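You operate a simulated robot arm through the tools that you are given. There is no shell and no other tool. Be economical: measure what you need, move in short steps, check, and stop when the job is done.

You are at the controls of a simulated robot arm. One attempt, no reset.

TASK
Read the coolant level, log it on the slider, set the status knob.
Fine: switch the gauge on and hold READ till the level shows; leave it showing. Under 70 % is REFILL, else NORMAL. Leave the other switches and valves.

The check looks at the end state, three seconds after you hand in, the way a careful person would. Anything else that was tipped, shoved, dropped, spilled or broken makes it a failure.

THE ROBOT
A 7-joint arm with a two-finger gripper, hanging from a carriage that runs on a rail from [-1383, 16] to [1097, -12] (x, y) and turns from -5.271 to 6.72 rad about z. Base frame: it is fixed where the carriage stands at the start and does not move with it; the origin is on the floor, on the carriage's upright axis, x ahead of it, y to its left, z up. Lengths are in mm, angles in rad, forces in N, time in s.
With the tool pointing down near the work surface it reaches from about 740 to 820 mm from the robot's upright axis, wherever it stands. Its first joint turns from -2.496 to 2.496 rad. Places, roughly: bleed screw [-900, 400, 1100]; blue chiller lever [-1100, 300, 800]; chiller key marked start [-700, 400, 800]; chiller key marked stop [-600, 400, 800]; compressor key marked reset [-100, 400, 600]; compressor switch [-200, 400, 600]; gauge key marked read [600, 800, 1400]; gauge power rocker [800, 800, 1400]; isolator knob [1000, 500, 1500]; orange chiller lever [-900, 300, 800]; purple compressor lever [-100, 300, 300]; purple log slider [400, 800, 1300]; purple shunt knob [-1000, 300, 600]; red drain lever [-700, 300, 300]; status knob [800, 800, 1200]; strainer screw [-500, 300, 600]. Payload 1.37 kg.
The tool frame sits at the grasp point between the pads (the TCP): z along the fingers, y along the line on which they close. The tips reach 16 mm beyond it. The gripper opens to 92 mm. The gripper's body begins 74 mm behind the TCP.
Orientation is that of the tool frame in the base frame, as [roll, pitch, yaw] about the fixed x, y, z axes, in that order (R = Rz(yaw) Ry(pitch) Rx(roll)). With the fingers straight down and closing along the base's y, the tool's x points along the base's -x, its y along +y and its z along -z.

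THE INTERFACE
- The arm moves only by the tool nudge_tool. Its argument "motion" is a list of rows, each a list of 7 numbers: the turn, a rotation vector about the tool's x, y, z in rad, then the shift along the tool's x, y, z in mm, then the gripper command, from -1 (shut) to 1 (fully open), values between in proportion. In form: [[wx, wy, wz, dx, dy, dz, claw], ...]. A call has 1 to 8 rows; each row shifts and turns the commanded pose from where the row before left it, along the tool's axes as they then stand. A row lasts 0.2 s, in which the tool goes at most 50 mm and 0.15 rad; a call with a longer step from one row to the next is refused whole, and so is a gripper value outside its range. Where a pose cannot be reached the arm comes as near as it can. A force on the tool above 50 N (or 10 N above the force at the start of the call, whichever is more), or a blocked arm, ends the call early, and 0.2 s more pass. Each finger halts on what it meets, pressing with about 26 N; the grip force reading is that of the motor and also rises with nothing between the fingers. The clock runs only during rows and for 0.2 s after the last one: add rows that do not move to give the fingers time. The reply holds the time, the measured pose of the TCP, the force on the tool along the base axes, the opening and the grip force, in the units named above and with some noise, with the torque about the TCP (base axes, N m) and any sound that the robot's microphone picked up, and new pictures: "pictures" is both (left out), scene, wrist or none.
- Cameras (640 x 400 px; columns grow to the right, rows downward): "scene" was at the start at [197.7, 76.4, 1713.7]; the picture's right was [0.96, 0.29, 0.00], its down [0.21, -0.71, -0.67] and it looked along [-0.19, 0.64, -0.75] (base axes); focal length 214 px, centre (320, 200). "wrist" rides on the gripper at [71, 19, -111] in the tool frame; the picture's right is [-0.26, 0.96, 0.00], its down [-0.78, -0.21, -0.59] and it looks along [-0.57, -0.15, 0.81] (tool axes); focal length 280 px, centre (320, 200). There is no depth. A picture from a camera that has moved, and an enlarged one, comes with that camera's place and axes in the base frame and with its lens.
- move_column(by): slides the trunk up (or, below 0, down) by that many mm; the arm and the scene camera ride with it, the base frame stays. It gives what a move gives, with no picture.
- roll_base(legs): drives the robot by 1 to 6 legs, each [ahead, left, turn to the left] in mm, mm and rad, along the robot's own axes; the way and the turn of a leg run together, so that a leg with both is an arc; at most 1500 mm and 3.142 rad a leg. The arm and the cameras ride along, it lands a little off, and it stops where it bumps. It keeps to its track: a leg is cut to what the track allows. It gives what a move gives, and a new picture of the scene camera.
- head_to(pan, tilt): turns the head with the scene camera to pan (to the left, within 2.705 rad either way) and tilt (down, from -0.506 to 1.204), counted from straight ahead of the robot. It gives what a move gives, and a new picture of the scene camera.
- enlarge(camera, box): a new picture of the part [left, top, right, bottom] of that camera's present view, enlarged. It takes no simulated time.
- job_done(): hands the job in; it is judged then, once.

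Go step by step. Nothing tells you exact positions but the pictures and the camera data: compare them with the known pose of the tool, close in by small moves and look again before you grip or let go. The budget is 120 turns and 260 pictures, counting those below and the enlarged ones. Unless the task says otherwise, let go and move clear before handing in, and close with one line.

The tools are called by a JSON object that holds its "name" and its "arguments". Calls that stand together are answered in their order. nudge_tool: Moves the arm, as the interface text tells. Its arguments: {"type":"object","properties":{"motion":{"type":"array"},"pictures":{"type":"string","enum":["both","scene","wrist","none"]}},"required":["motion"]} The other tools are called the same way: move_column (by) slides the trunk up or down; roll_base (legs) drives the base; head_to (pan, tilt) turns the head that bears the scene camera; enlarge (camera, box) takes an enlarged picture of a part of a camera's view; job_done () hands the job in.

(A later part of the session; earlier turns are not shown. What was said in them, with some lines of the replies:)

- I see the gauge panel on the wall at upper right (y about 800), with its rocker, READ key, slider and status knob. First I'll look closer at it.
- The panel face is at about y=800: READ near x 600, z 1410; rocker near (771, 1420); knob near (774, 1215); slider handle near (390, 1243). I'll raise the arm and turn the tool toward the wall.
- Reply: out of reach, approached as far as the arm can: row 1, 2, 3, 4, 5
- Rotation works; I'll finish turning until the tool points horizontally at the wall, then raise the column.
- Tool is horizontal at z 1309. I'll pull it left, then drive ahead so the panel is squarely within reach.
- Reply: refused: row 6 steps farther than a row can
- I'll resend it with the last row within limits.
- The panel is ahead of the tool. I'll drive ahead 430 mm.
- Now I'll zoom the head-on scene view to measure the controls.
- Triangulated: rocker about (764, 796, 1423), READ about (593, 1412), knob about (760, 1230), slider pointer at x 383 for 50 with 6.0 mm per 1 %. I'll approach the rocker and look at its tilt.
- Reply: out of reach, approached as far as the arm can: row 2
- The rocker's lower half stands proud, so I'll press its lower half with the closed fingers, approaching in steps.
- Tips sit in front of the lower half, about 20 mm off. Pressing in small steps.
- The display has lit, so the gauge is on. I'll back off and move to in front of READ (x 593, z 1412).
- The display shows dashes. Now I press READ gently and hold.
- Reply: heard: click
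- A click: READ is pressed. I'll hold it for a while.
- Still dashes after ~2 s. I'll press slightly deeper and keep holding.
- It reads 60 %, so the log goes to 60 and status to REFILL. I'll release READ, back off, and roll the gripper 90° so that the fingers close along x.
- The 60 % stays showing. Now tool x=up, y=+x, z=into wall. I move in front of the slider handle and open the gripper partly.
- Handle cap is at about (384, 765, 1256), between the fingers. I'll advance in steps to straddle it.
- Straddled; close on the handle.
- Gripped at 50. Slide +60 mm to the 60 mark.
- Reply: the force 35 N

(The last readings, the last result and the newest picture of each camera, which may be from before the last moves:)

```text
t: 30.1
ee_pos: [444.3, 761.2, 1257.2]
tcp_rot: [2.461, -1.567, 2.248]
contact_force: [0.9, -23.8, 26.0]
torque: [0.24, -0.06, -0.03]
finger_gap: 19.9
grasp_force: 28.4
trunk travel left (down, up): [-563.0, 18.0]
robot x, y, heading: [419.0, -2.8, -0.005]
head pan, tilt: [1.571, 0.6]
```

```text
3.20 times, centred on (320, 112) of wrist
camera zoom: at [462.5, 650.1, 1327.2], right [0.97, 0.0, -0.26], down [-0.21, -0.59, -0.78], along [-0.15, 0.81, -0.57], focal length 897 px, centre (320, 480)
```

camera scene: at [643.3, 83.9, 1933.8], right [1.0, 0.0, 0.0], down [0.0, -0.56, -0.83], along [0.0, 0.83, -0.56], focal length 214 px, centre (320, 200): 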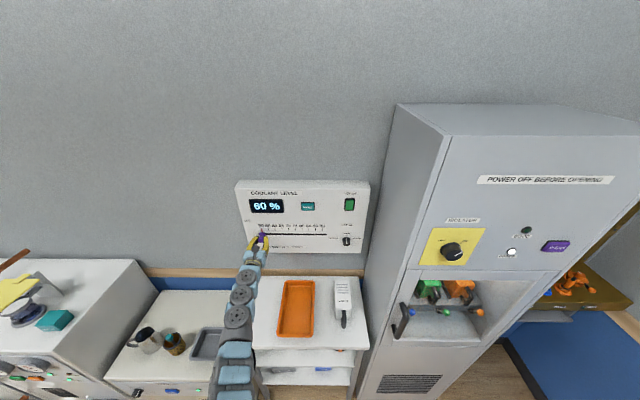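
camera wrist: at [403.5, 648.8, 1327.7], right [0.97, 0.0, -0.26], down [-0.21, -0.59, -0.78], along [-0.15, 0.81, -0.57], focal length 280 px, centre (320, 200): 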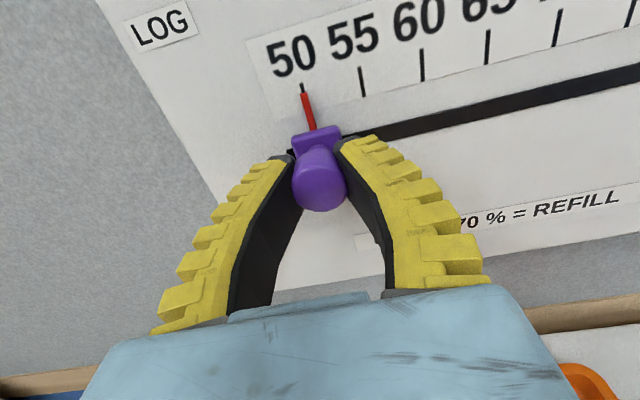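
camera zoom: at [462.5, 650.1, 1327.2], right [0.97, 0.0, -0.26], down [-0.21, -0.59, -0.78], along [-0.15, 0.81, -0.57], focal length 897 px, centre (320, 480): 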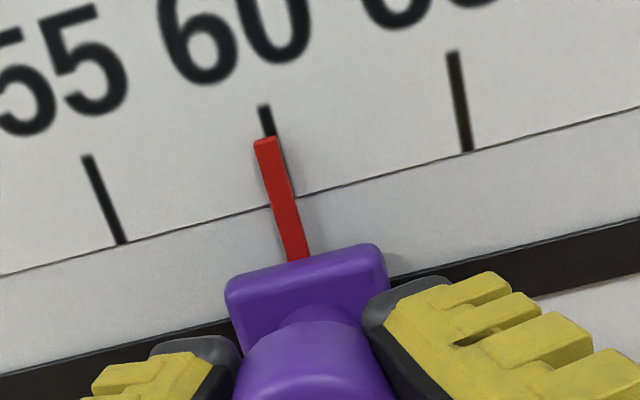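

Very near: about 1 mm short. A small nudge of +1 mm while easing the contact force.

{"name": "nudge_tool", "arguments": {"motion": [[0, 0, 0, 0.5, 1, -1, -1], [0, 0, 0, 0.5, 0, 0, -1], [0, 0, 0, 0, 0, 0, -1]], "pictures": "none"}}

{"name": "enlarge", "arguments": {"camera": "scene", "box": [250, 212, 290, 237]}}

{"name": "enlarge", "arguments": {"camera": "wrist", "box": [220, 50, 420, 175]}}

```text
t: 30.9
ee_pos: [444.0, 759.3, 1257.1]
tcp_rot: [2.736, -1.565, 1.977]
contact_force: [-0.9, 1.7, 3.0]
torque: [0.43, -0.04, 0.01]
finger_gap: 19.1
grasp_force: 28.4
trunk travel left (down, up): [-563.0, 18.0]
robot x, y, heading: [423.3, -4.9, -0.006]
head pan, tilt: [1.571, 0.6]
```

```text
16.00 times, centred on (270, 224) of scene
camera zoom: at [643.2, 84.1, 1933.7], right [1.0, 0.0, 0.0], down [0.0, -0.56, -0.83], along [0.0, 0.83, -0.56], focal length 3432 px, centre (1120, -192)
```

zoom: 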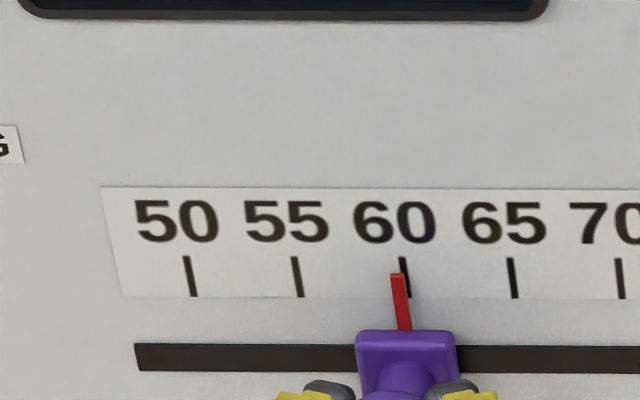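

```text
3.20 times, centred on (320, 112) of wrist
camera zoom: at [462.2, 649.5, 1327.5], right [0.97, 0.0, -0.26], down [-0.21, -0.59, -0.78], along [-0.15, 0.81, -0.57], focal length 897 px, centre (320, 480)
```

zoom: 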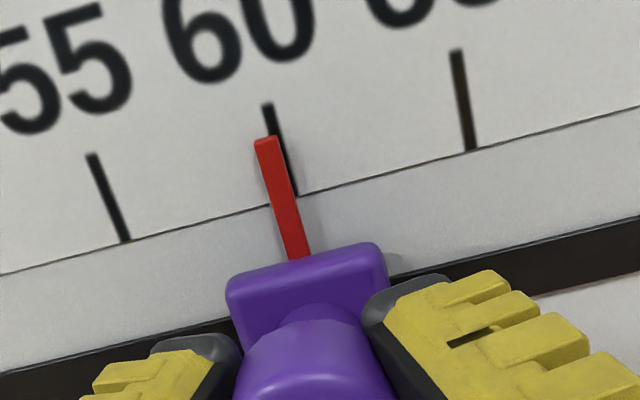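

Still ~1 mm short (0.2 %). One more small nudge.

{"name": "nudge_tool", "arguments": {"motion": [[0, 0, 0, 0, 1, 0, -1], [0, 0, 0, 0, 0.4, 0, -1], [0, 0, 0, 0, 0, 0, -1]], "pictures": "none"}}

{"name": "enlarge", "arguments": {"camera": "scene", "box": [250, 212, 290, 237]}}

{"name": "enlarge", "arguments": {"camera": "wrist", "box": [220, 50, 420, 175]}}

```text
t: 31.7
ee_pos: [446.4, 759.8, 1256.8]
tcp_rot: [2.761, -1.566, 1.948]
contact_force: [-0.9, 7.0, -4.3]
torque: [0.09, 0.0, -0.01]
finger_gap: 17.0
grasp_force: 27.8
trunk travel left (down, up): [-563.0, 18.0]
robot x, y, heading: [418.5, -4.7, -0.008]
head pan, tilt: [1.571, 0.6]
```

```text
16.00 times, centred on (270, 224) of scene
camera zoom: at [643.2, 84.0, 1933.8], right [1.0, 0.0, 0.0], down [0.0, -0.56, -0.83], along [0.0, 0.83, -0.56], focal length 3432 px, centre (1120, -192)
```

zoom: 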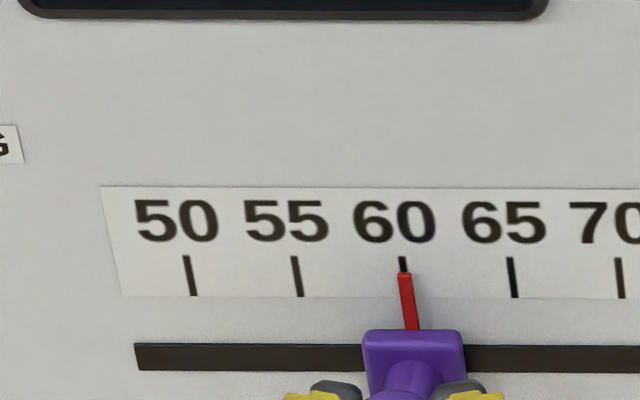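

```text
3.20 times, centred on (320, 112) of wrist
camera zoom: at [464.2, 648.7, 1327.9], right [0.97, 0.0, -0.26], down [-0.21, -0.59, -0.78], along [-0.15, 0.81, -0.57], focal length 897 px, centre (320, 480)
```

zoom: 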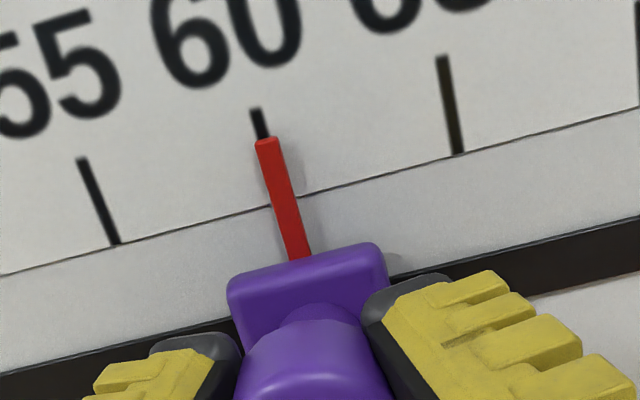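

Pointer is on the 60 mark. I open and retreat straight back.

{"name": "nudge_tool", "arguments": {"motion": [[0, 0, 0, 0, 0, 0, 0.3], [0, 0, 0, 0, 0, 0, 0.3], [0, 0, 0, 0, 0, 0, 0.3], [0, 0, 0, 0, 0, -40, 0.3], [0, 0, 0, 0, 0, -45, 0.3], [0, 0, 0, 0, 0, -45, 0.3]], "pictures": "none"}}

{"name": "enlarge", "arguments": {"camera": "scene", "box": [250, 212, 290, 237]}}

{"name": "enlarge", "arguments": {"camera": "wrist", "box": [220, 0, 420, 125]}}

```text
t: 33.1
ee_pos: [448.6, 631.5, 1257.9]
tcp_rot: [2.258, -1.567, 2.453]
contact_force: [1.1, 0.5, 1.3]
torque: [-0.11, 0.0, 0.04]
finger_gap: 62.0
grasp_force: 1.8
trunk travel left (down, up): [-563.0, 18.0]
robot x, y, heading: [423.3, -4.7, -0.005]
head pan, tilt: [1.571, 0.6]
```

```text
16.00 times, centred on (270, 224) of scene
camera zoom: at [643.5, 84.2, 1934.0], right [1.0, 0.0, 0.0], down [0.0, -0.56, -0.83], along [0.0, 0.83, -0.56], focal length 3432 px, centre (1120, -192)
```

zoom: 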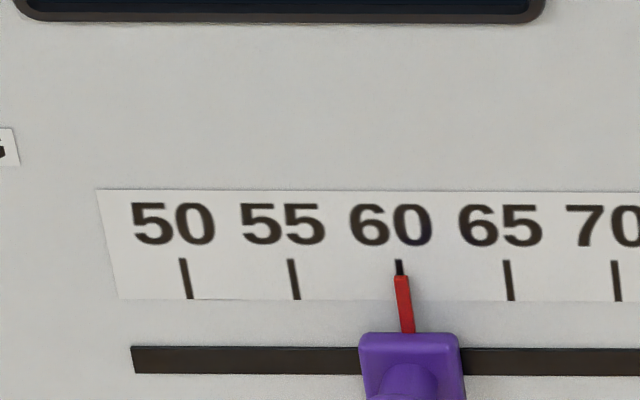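

```text
3.20 times, centred on (320, 62) of wrist
camera zoom: at [465.5, 520.0, 1328.2], right [0.97, 0.0, -0.26], down [-0.21, -0.59, -0.78], along [-0.15, 0.81, -0.57], focal length 897 px, centre (320, 640)
```

zoom: 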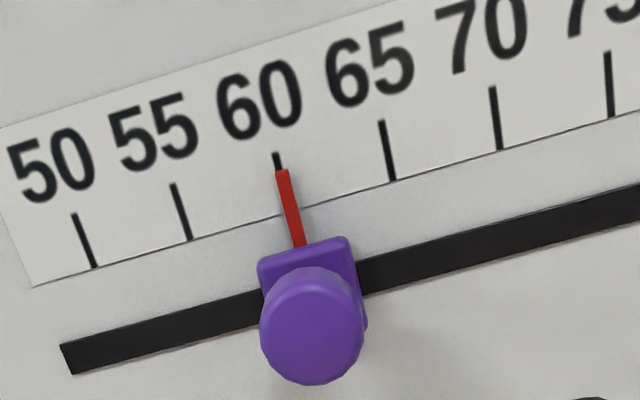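

Slider reads 60. Now move right to the status knob.

{"name": "nudge_tool", "arguments": {"motion": [[0, 0, 0, 0, 45, 0, 0.3], [0, 0, 0, 0, 45, 0, 0.3], [0, 0, 0, 0, 45, 0, 0.3], [0, 0, 0, 0, 45, 0, 0.3], [0, 0, 0, -10, 45, 0, 0.3], [0, 0, 0, -10, 45, 0, 0.3], [0, 0, 0, -10, 43, 0, 0.3], [0, 0, 0, 0, 0, 0, 0.3]]}}

{"name": "enlarge", "arguments": {"camera": "wrist", "box": [220, 20, 420, 145]}}

{"name": "enlarge", "arguments": {"camera": "scene", "box": [320, 222, 370, 253]}}

```text
t: 34.9
ee_pos: [758.4, 629.2, 1228.4]
tcp_rot: [2.59, -1.566, 2.118]
contact_force: [-0.2, 0.4, -0.4]
torque: [-0.01, 0.03, 0.02]
finger_gap: 62.1
grasp_force: 1.6
trunk travel left (down, up): [-563.0, 18.0]
robot x, y, heading: [421.9, -3.8, 0.002]
head pan, tilt: [1.571, 0.6]
camera scene: at [643.3, 83.8, 1933.9], right [1.0, 0.0, 0.0], down [0.0, -0.56, -0.83], along [0.0, 0.83, -0.56], focal length 214 px, centre (320, 200)
camera wrist: at [776.7, 517.3, 1298.8], right [0.97, 0.0, -0.26], down [-0.21, -0.59, -0.78], along [-0.15, 0.81, -0.57], focal length 280 px, centre (320, 200)
```

scene: 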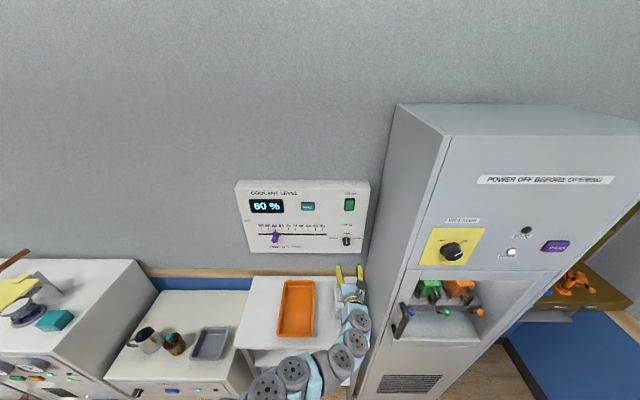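
wrist: 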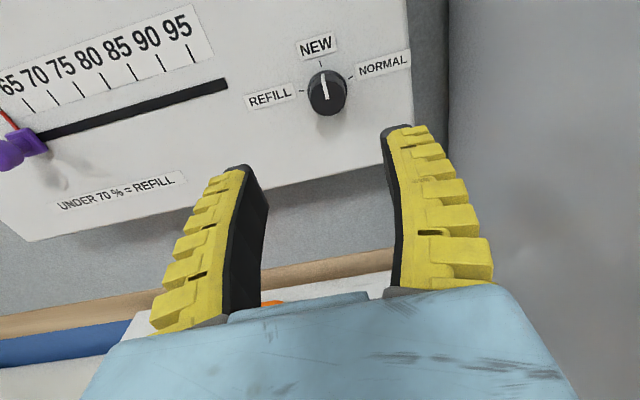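

```text
3.20 times, centred on (320, 82) of wrist
camera zoom: at [776.7, 517.3, 1298.8], right [0.97, 0.0, -0.26], down [-0.21, -0.59, -0.78], along [-0.15, 0.81, -0.57], focal length 897 px, centre (320, 576)
```

zoom: 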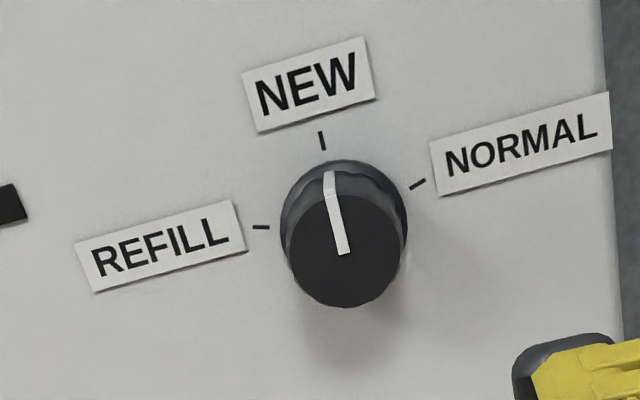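

```text
12.80 times, centred on (345, 238) of scene
camera zoom: at [643.3, 83.8, 1933.9], right [1.0, 0.0, 0.0], down [0.0, -0.56, -0.83], along [0.0, 0.83, -0.56], focal length 2745 px, centre (0, -280)
```

zoom: 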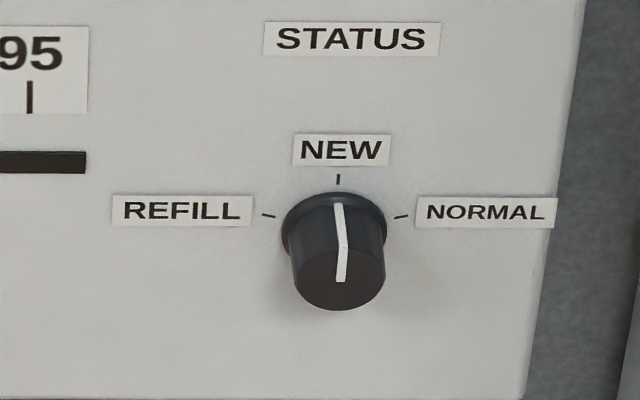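

Knob centre is at about (765, 1225), face at y 773; REFILL tick lies 75° left of vertical. I'll move in to straddle the knob.

{"name": "nudge_tool", "arguments": {"motion": [[0, 0, 0, -3, 6.5, 40, 0.3], [0, 0, 0, 0, 0, 45, 0.3], [0, 0, 0, 0, 0, 40, 0.3], [0, 0, 0, 0, 0, 0, 0.3]]}}

{"name": "enlarge", "arguments": {"camera": "scene", "box": [320, 222, 370, 253]}}

```text
t: 35.9
ee_pos: [772.4, 752.1, 1227.1]
tcp_rot: [1.915, -1.563, 2.79]
contact_force: [4.6, 0.6, 2.6]
torque: [-0.26, 0.0, 0.49]
finger_gap: 62.2
grasp_force: 1.7
trunk travel left (down, up): [-563.0, 18.0]
robot x, y, heading: [426.8, -3.2, -0.002]
head pan, tilt: [1.571, 0.6]
camera scene: at [644.6, 84.0, 1934.9], right [1.0, 0.0, 0.0], down [0.0, -0.56, -0.83], along [0.01, 0.83, -0.56], focal length 214 px, centre (320, 200)
camera wrist: at [789.6, 642.3, 1297.6], right [0.97, -0.01, -0.26], down [-0.21, -0.59, -0.78], along [-0.15, 0.81, -0.57], focal length 280 px, centre (320, 200)
```

scene: 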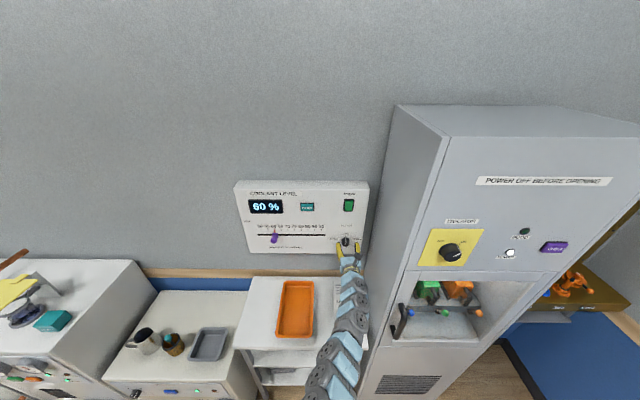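
wrist: 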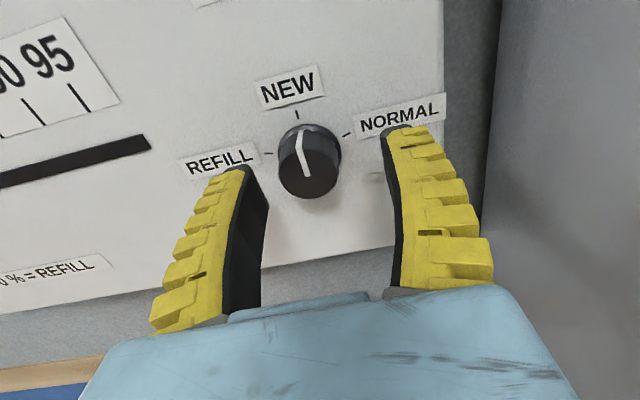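

```text
12.80 times, centred on (345, 238) of scene
camera zoom: at [644.6, 84.0, 1934.9], right [1.0, 0.0, 0.0], down [0.0, -0.56, -0.83], along [0.01, 0.83, -0.56], focal length 2745 px, centre (0, -280)
```

zoom: 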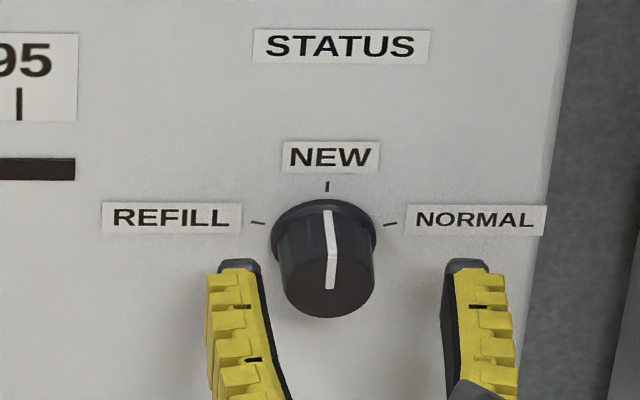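

The reading shows a slight offset and small force; I'll wait a moment and re-read.

{"name": "nudge_tool", "arguments": {"motion": [[0, 0, 0, 0, 0, 0, 0.3], [0, 0, 0, 0, 0, 0, 0.3], [0, 0, 0, 0, 0, 0, 0.3]], "pictures": "none"}}

{"name": "enlarge", "arguments": {"camera": "scene", "box": [280, 180, 440, 280]}}

{"name": "enlarge", "arguments": {"camera": "scene", "box": [240, 240, 440, 400]}}

```text
t: 36.7
ee_pos: [764.9, 751.8, 1225.1]
tcp_rot: [2.742, -1.569, 1.97]
contact_force: [0.6, 0.4, 0.4]
torque: [0.0, 0.04, 0.02]
finger_gap: 62.4
grasp_force: 2.0
trunk travel left (down, up): [-563.0, 18.0]
robot x, y, heading: [421.3, -8.6, -0.004]
head pan, tilt: [1.571, 0.6]
```

```text
4.00 times, centred on (360, 230) of scene
camera zoom: at [643.2, 83.9, 1933.8], right [1.0, 0.0, 0.0], down [0.0, -0.56, -0.83], along [0.0, 0.83, -0.56], focal length 858 px, centre (160, 80)
```

zoom: 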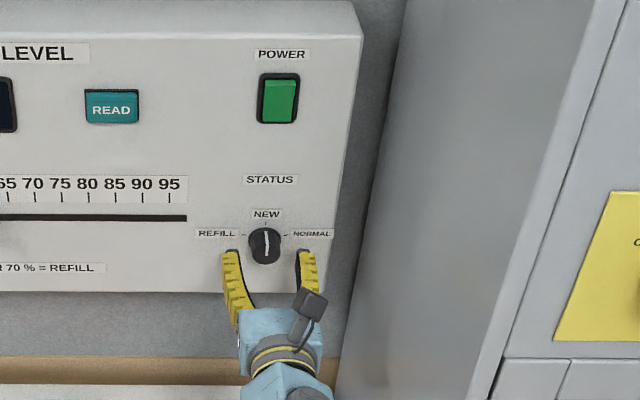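

```text
2.50 times, centred on (340, 320) of scene
camera zoom: at [643.2, 83.9, 1933.8], right [1.0, 0.0, 0.0], down [0.0, -0.56, -0.83], along [0.0, 0.83, -0.56], focal length 536 px, centre (270, -100)
```

zoom: 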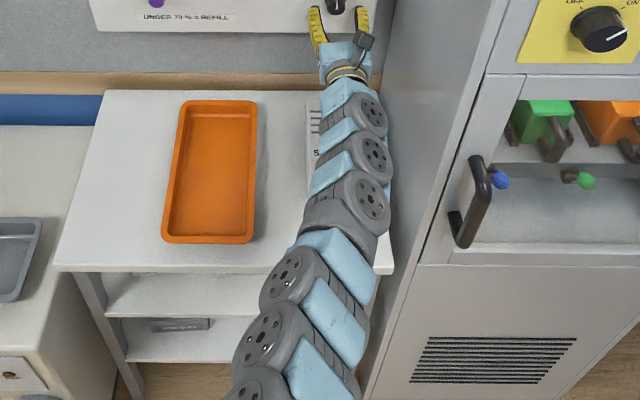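

It settled at (764.9, 751.8, 1225.1) — just a swing of the arm. Advance 19 mm gently and close on the knob.

{"name": "nudge_tool", "arguments": {"motion": [[0, 0, 0, 0, 0, 7, 0.3], [0, 0, 0, 0, 0, 6, 0.3], [0, 0, 0, 0, 0, 6, 0.3], [0, 0, 0, 0, 0, 0, 0.3], [0, 0, 0, 0, 0, 0, -1], [0, 0, 0, 0, 0, 0, -1], [0, 0, 0, 0, 0, 0, -1]]}}

{"name": "enlarge", "arguments": {"camera": "wrist", "box": [220, 70, 420, 195]}}

```text
t: 38.3
ee_pos: [765.2, 772.1, 1224.7]
tcp_rot: [2.719, -1.567, 1.995]
contact_force: [-0.1, -3.5, 2.3]
torque: [0.27, 0.0, 0.0]
finger_gap: 25.6
grasp_force: 28.6
trunk travel left (down, up): [-563.0, 18.0]
robot x, y, heading: [424.8, -5.3, -0.001]
head pan, tilt: [1.571, 0.6]
camera scene: at [643.3, 83.8, 1933.9], right [1.0, 0.0, 0.0], down [0.0, -0.57, -0.82], along [0.0, 0.82, -0.57], focal length 214 px, centre (320, 200)
camera wrist: at [783.7, 661.0, 1295.6], right [0.97, 0.0, -0.26], down [-0.21, -0.59, -0.78], along [-0.15, 0.81, -0.57], focal length 280 px, centre (320, 200)
```

scene: 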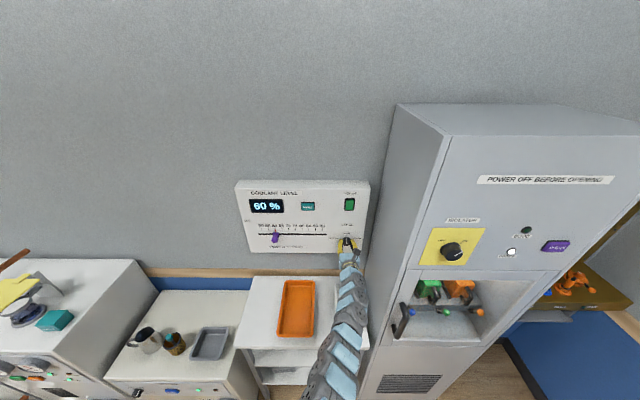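
wrist: 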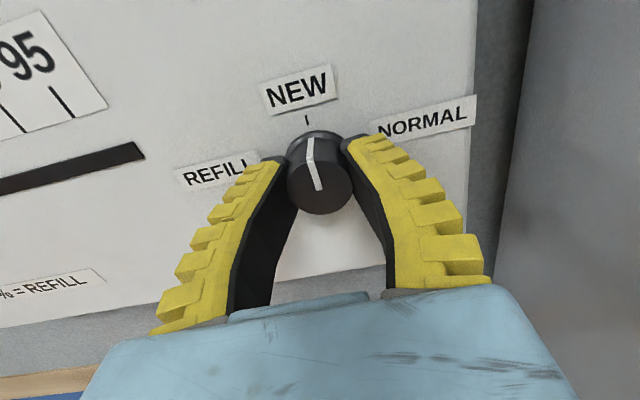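

```text
3.20 times, centred on (320, 132) of wrist
camera zoom: at [783.7, 661.0, 1295.6], right [0.97, 0.0, -0.26], down [-0.21, -0.59, -0.78], along [-0.15, 0.81, -0.57], focal length 897 px, centre (320, 416)
```

zoom: 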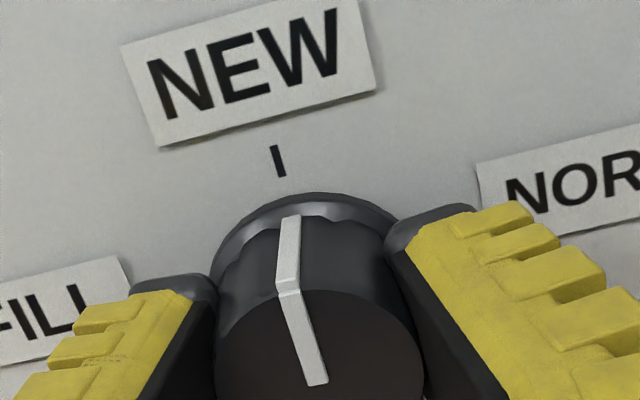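

Firm hold on the knob. Turn it counter-clockwise (negative about tool z), first half.

{"name": "nudge_tool", "arguments": {"motion": [[0, 0, -0.13, 0, 0, 0, -1], [0, 0, -0.13, 0, 0, 0, -1], [0, 0, -0.13, 0, 0, 0, -1], [0, 0, -0.13, 0, 0, 0, -1], [0, 0, -0.13, 0, 0, 0, -1], [0, 0, 0, 0, 0, 0, -1]]}}

{"name": "enlarge", "arguments": {"camera": "scene", "box": [320, 222, 370, 253]}}

```text
t: 39.7
ee_pos: [766.2, 772.4, 1223.8]
tcp_rot: [1.579, -0.917, 3.136]
contact_force: [0.8, -6.4, 4.0]
torque: [0.1, -0.03, 0.0]
finger_gap: 24.1
grasp_force: 27.7
trunk travel left (down, up): [-563.0, 18.0]
robot x, y, heading: [423.2, -6.4, -0.001]
head pan, tilt: [1.571, 0.6]
camera scene: at [643.3, 83.7, 1933.8], right [1.0, 0.0, 0.0], down [0.0, -0.57, -0.82], along [0.0, 0.82, -0.57], focal length 214 px, centre (320, 200)
camera wrist: at [736.9, 660.9, 1292.8], right [0.93, 0.0, 0.38], down [0.3, -0.59, -0.75], along [0.22, 0.81, -0.55], focal length 280 px, centre (320, 200)
```

scene: 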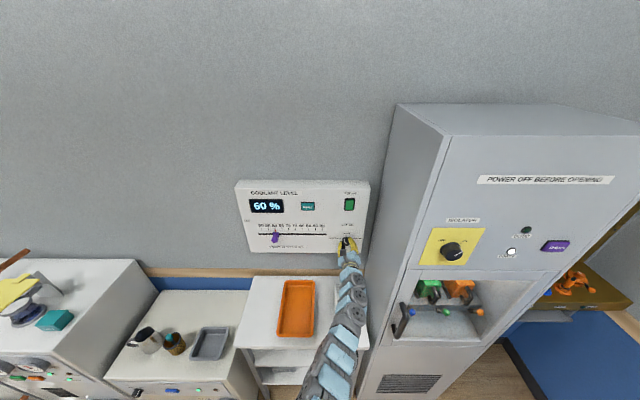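
wrist: 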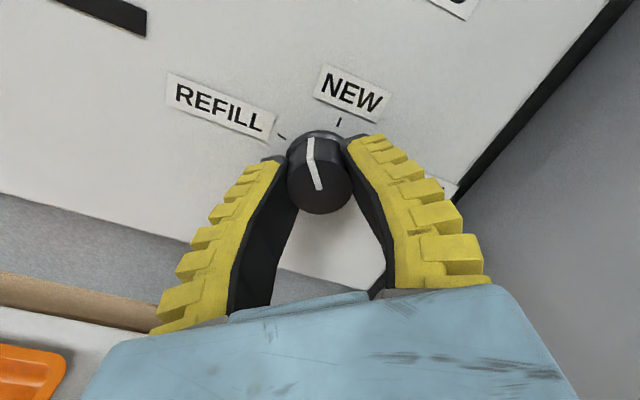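

```text
12.80 times, centred on (345, 238) of scene
camera zoom: at [643.3, 83.7, 1933.8], right [1.0, 0.0, 0.0], down [0.0, -0.57, -0.82], along [0.0, 0.82, -0.57], focal length 2745 px, centre (0, -280)
```

zoom: 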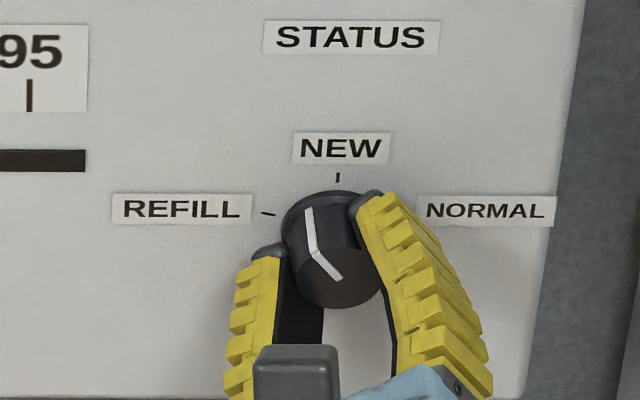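

The knob turns with the gripper without slipping. Turn the remaining 0.66 rad.

{"name": "nudge_tool", "arguments": {"motion": [[0, 0, -0.13, 0, 0, 0, -1], [0, 0, -0.13, 0, 0, 0, -1], [0, 0, -0.13, 0, 0, 0, -1], [0, 0, -0.13, 0, 0, 0, -1], [0, 0, -0.14, 0, 0, 0, -1], [0, 0, 0, 0, 0, 0, -1]]}}

{"name": "enlarge", "arguments": {"camera": "scene", "box": [320, 222, 370, 253]}}

```text
t: 41.1
ee_pos: [766.5, 772.4, 1225.3]
tcp_rot: [1.573, -0.257, 3.14]
contact_force: [-4.1, -17.6, 13.1]
torque: [0.06, 0.01, -0.01]
finger_gap: 23.7
grasp_force: 28.3
trunk travel left (down, up): [-563.0, 18.0]
robot x, y, heading: [426.0, -4.8, -0.003]
head pan, tilt: [1.571, 0.6]
camera scene: at [643.3, 83.6, 1933.8], right [1.0, 0.0, 0.0], down [0.0, -0.57, -0.82], along [0.0, 0.82, -0.57], focal length 214 px, centre (320, 200)
camera wrist: at [701.2, 661.0, 1261.5], right [0.5, 0.0, 0.87], down [0.7, -0.59, -0.4], along [0.51, 0.81, -0.3], focal length 280 px, centre (320, 200)
```

scene: 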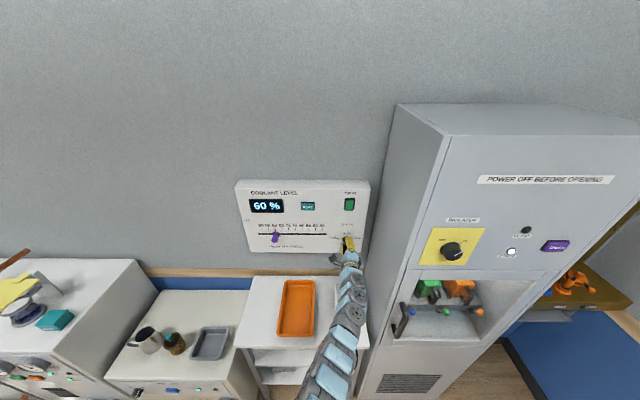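
wrist: 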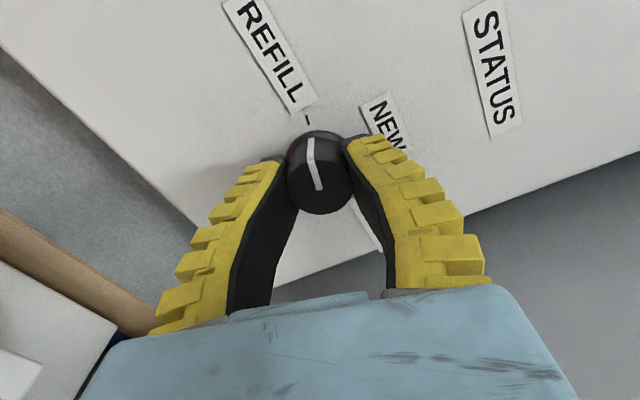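

```text
12.80 times, centred on (345, 238) of scene
camera zoom: at [643.3, 83.6, 1933.8], right [1.0, 0.0, 0.0], down [0.0, -0.57, -0.82], along [0.0, 0.82, -0.57], focal length 2745 px, centre (0, -280)
```

zoom: 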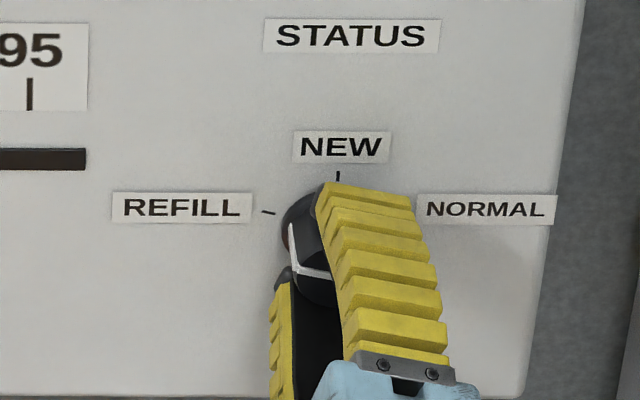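

The pointer now faces the REFILL tick just as it faced NEW before. Release and back off.

{"name": "nudge_tool", "arguments": {"motion": [[0, 0, 0, 0, 0, -0.5, 0.3], [0, 0, 0, 0, 0, 0, 0.3], [0, 0, 0, 0, 0, 0, 0.3], [0, 0, 0, 0, 0, -40, 0.3], [0, 0, 0, 0, 0, -45, 0.3], [0, 0, 0, 0, 0, -45, 0.3], [0, 0, 0, 0, 0, -40, 0.3], [0, 0, 0, 0, 0, 0, 0.3]]}}

{"name": "enlarge", "arguments": {"camera": "scene", "box": [320, 222, 370, 253]}}

{"name": "enlarge", "arguments": {"camera": "scene", "box": [225, 170, 385, 270]}}

{"name": "enlarge", "arguments": {"camera": "wrist", "box": [220, 20, 420, 145]}}

```text
t: 42.9
ee_pos: [764.9, 604.4, 1226.9]
tcp_rot: [1.576, -0.258, 3.137]
contact_force: [0.1, -0.2, 0.7]
torque: [0.0, -0.05, 0.03]
finger_gap: 62.1
grasp_force: 1.6
trunk travel left (down, up): [-563.0, 18.0]
robot x, y, heading: [422.0, -2.7, -0.004]
head pan, tilt: [1.571, 0.6]
camera scene: at [643.3, 83.9, 1933.8], right [1.0, 0.0, 0.0], down [0.0, -0.56, -0.83], along [0.0, 0.83, -0.56], focal length 214 px, centre (320, 200)
camera wrist: at [698.9, 492.6, 1263.7], right [0.5, 0.0, 0.87], down [0.7, -0.59, -0.4], along [0.51, 0.81, -0.3], focal length 280 px, centre (320, 200)
```

scene: 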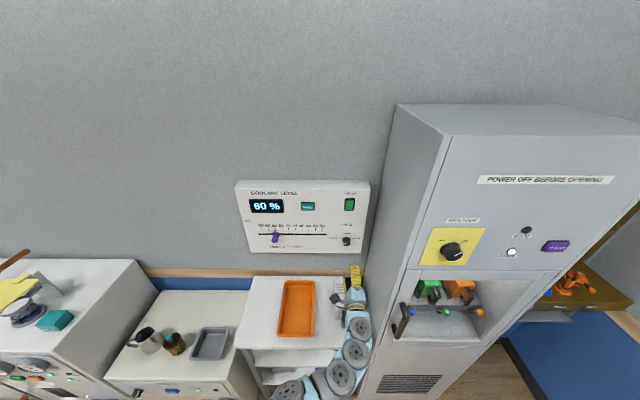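
wrist: 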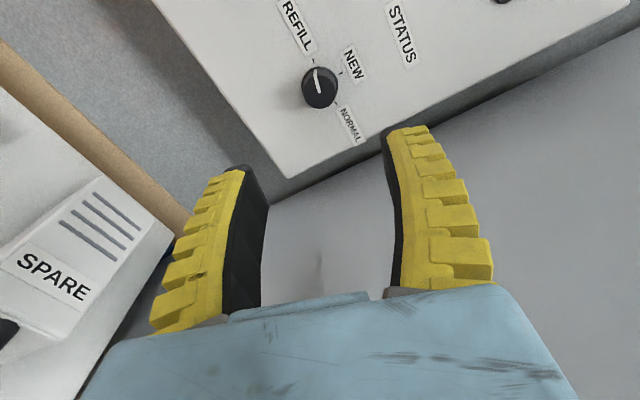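

```text
12.80 times, centred on (345, 238) of scene
camera zoom: at [643.3, 83.9, 1933.8], right [1.0, 0.0, 0.0], down [0.0, -0.56, -0.83], along [0.0, 0.83, -0.56], focal length 2745 px, centre (0, -280)
```

zoom: 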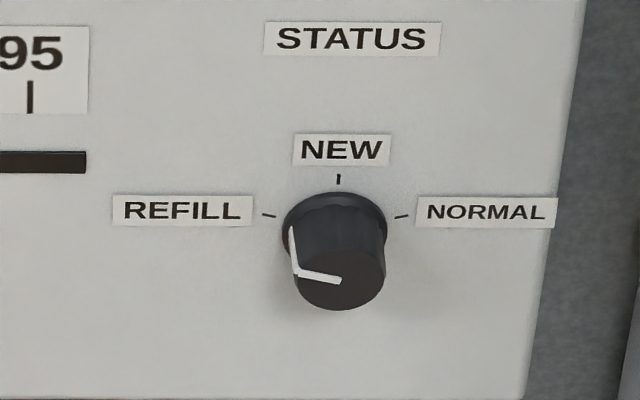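

```text
4.00 times, centred on (305, 220) of scene
camera zoom: at [643.3, 83.9, 1933.8], right [1.0, 0.0, 0.0], down [0.0, -0.56, -0.83], along [0.0, 0.83, -0.56], focal length 858 px, centre (380, 120)
```

zoom: 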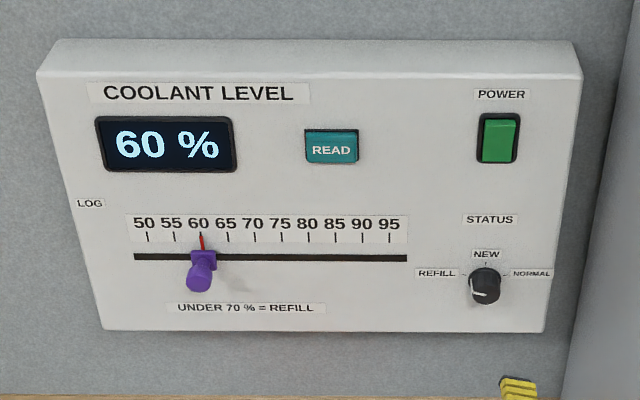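

```text
3.20 times, centred on (320, 82) of wrist
camera zoom: at [698.9, 492.6, 1263.7], right [0.5, 0.0, 0.87], down [0.7, -0.59, -0.4], along [0.51, 0.81, -0.3], focal length 897 px, centre (320, 576)
```

zoom: 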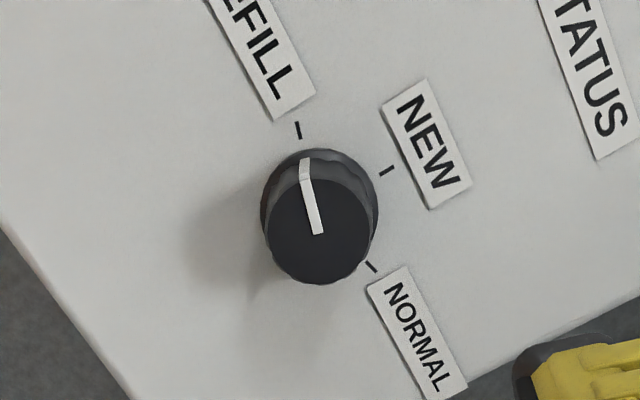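

The display shows 60 %, the slider points to 60, the knob points to REFILL and the gripper is clear. Nothing else in view has been disturbed, so I'm handing in.

{"name": "job_done", "arguments": {}}

```text
The job is handed in.
```

The coolant level reads 60 % and is still showing; I logged 60 on the slider and set the status knob to REFILL.
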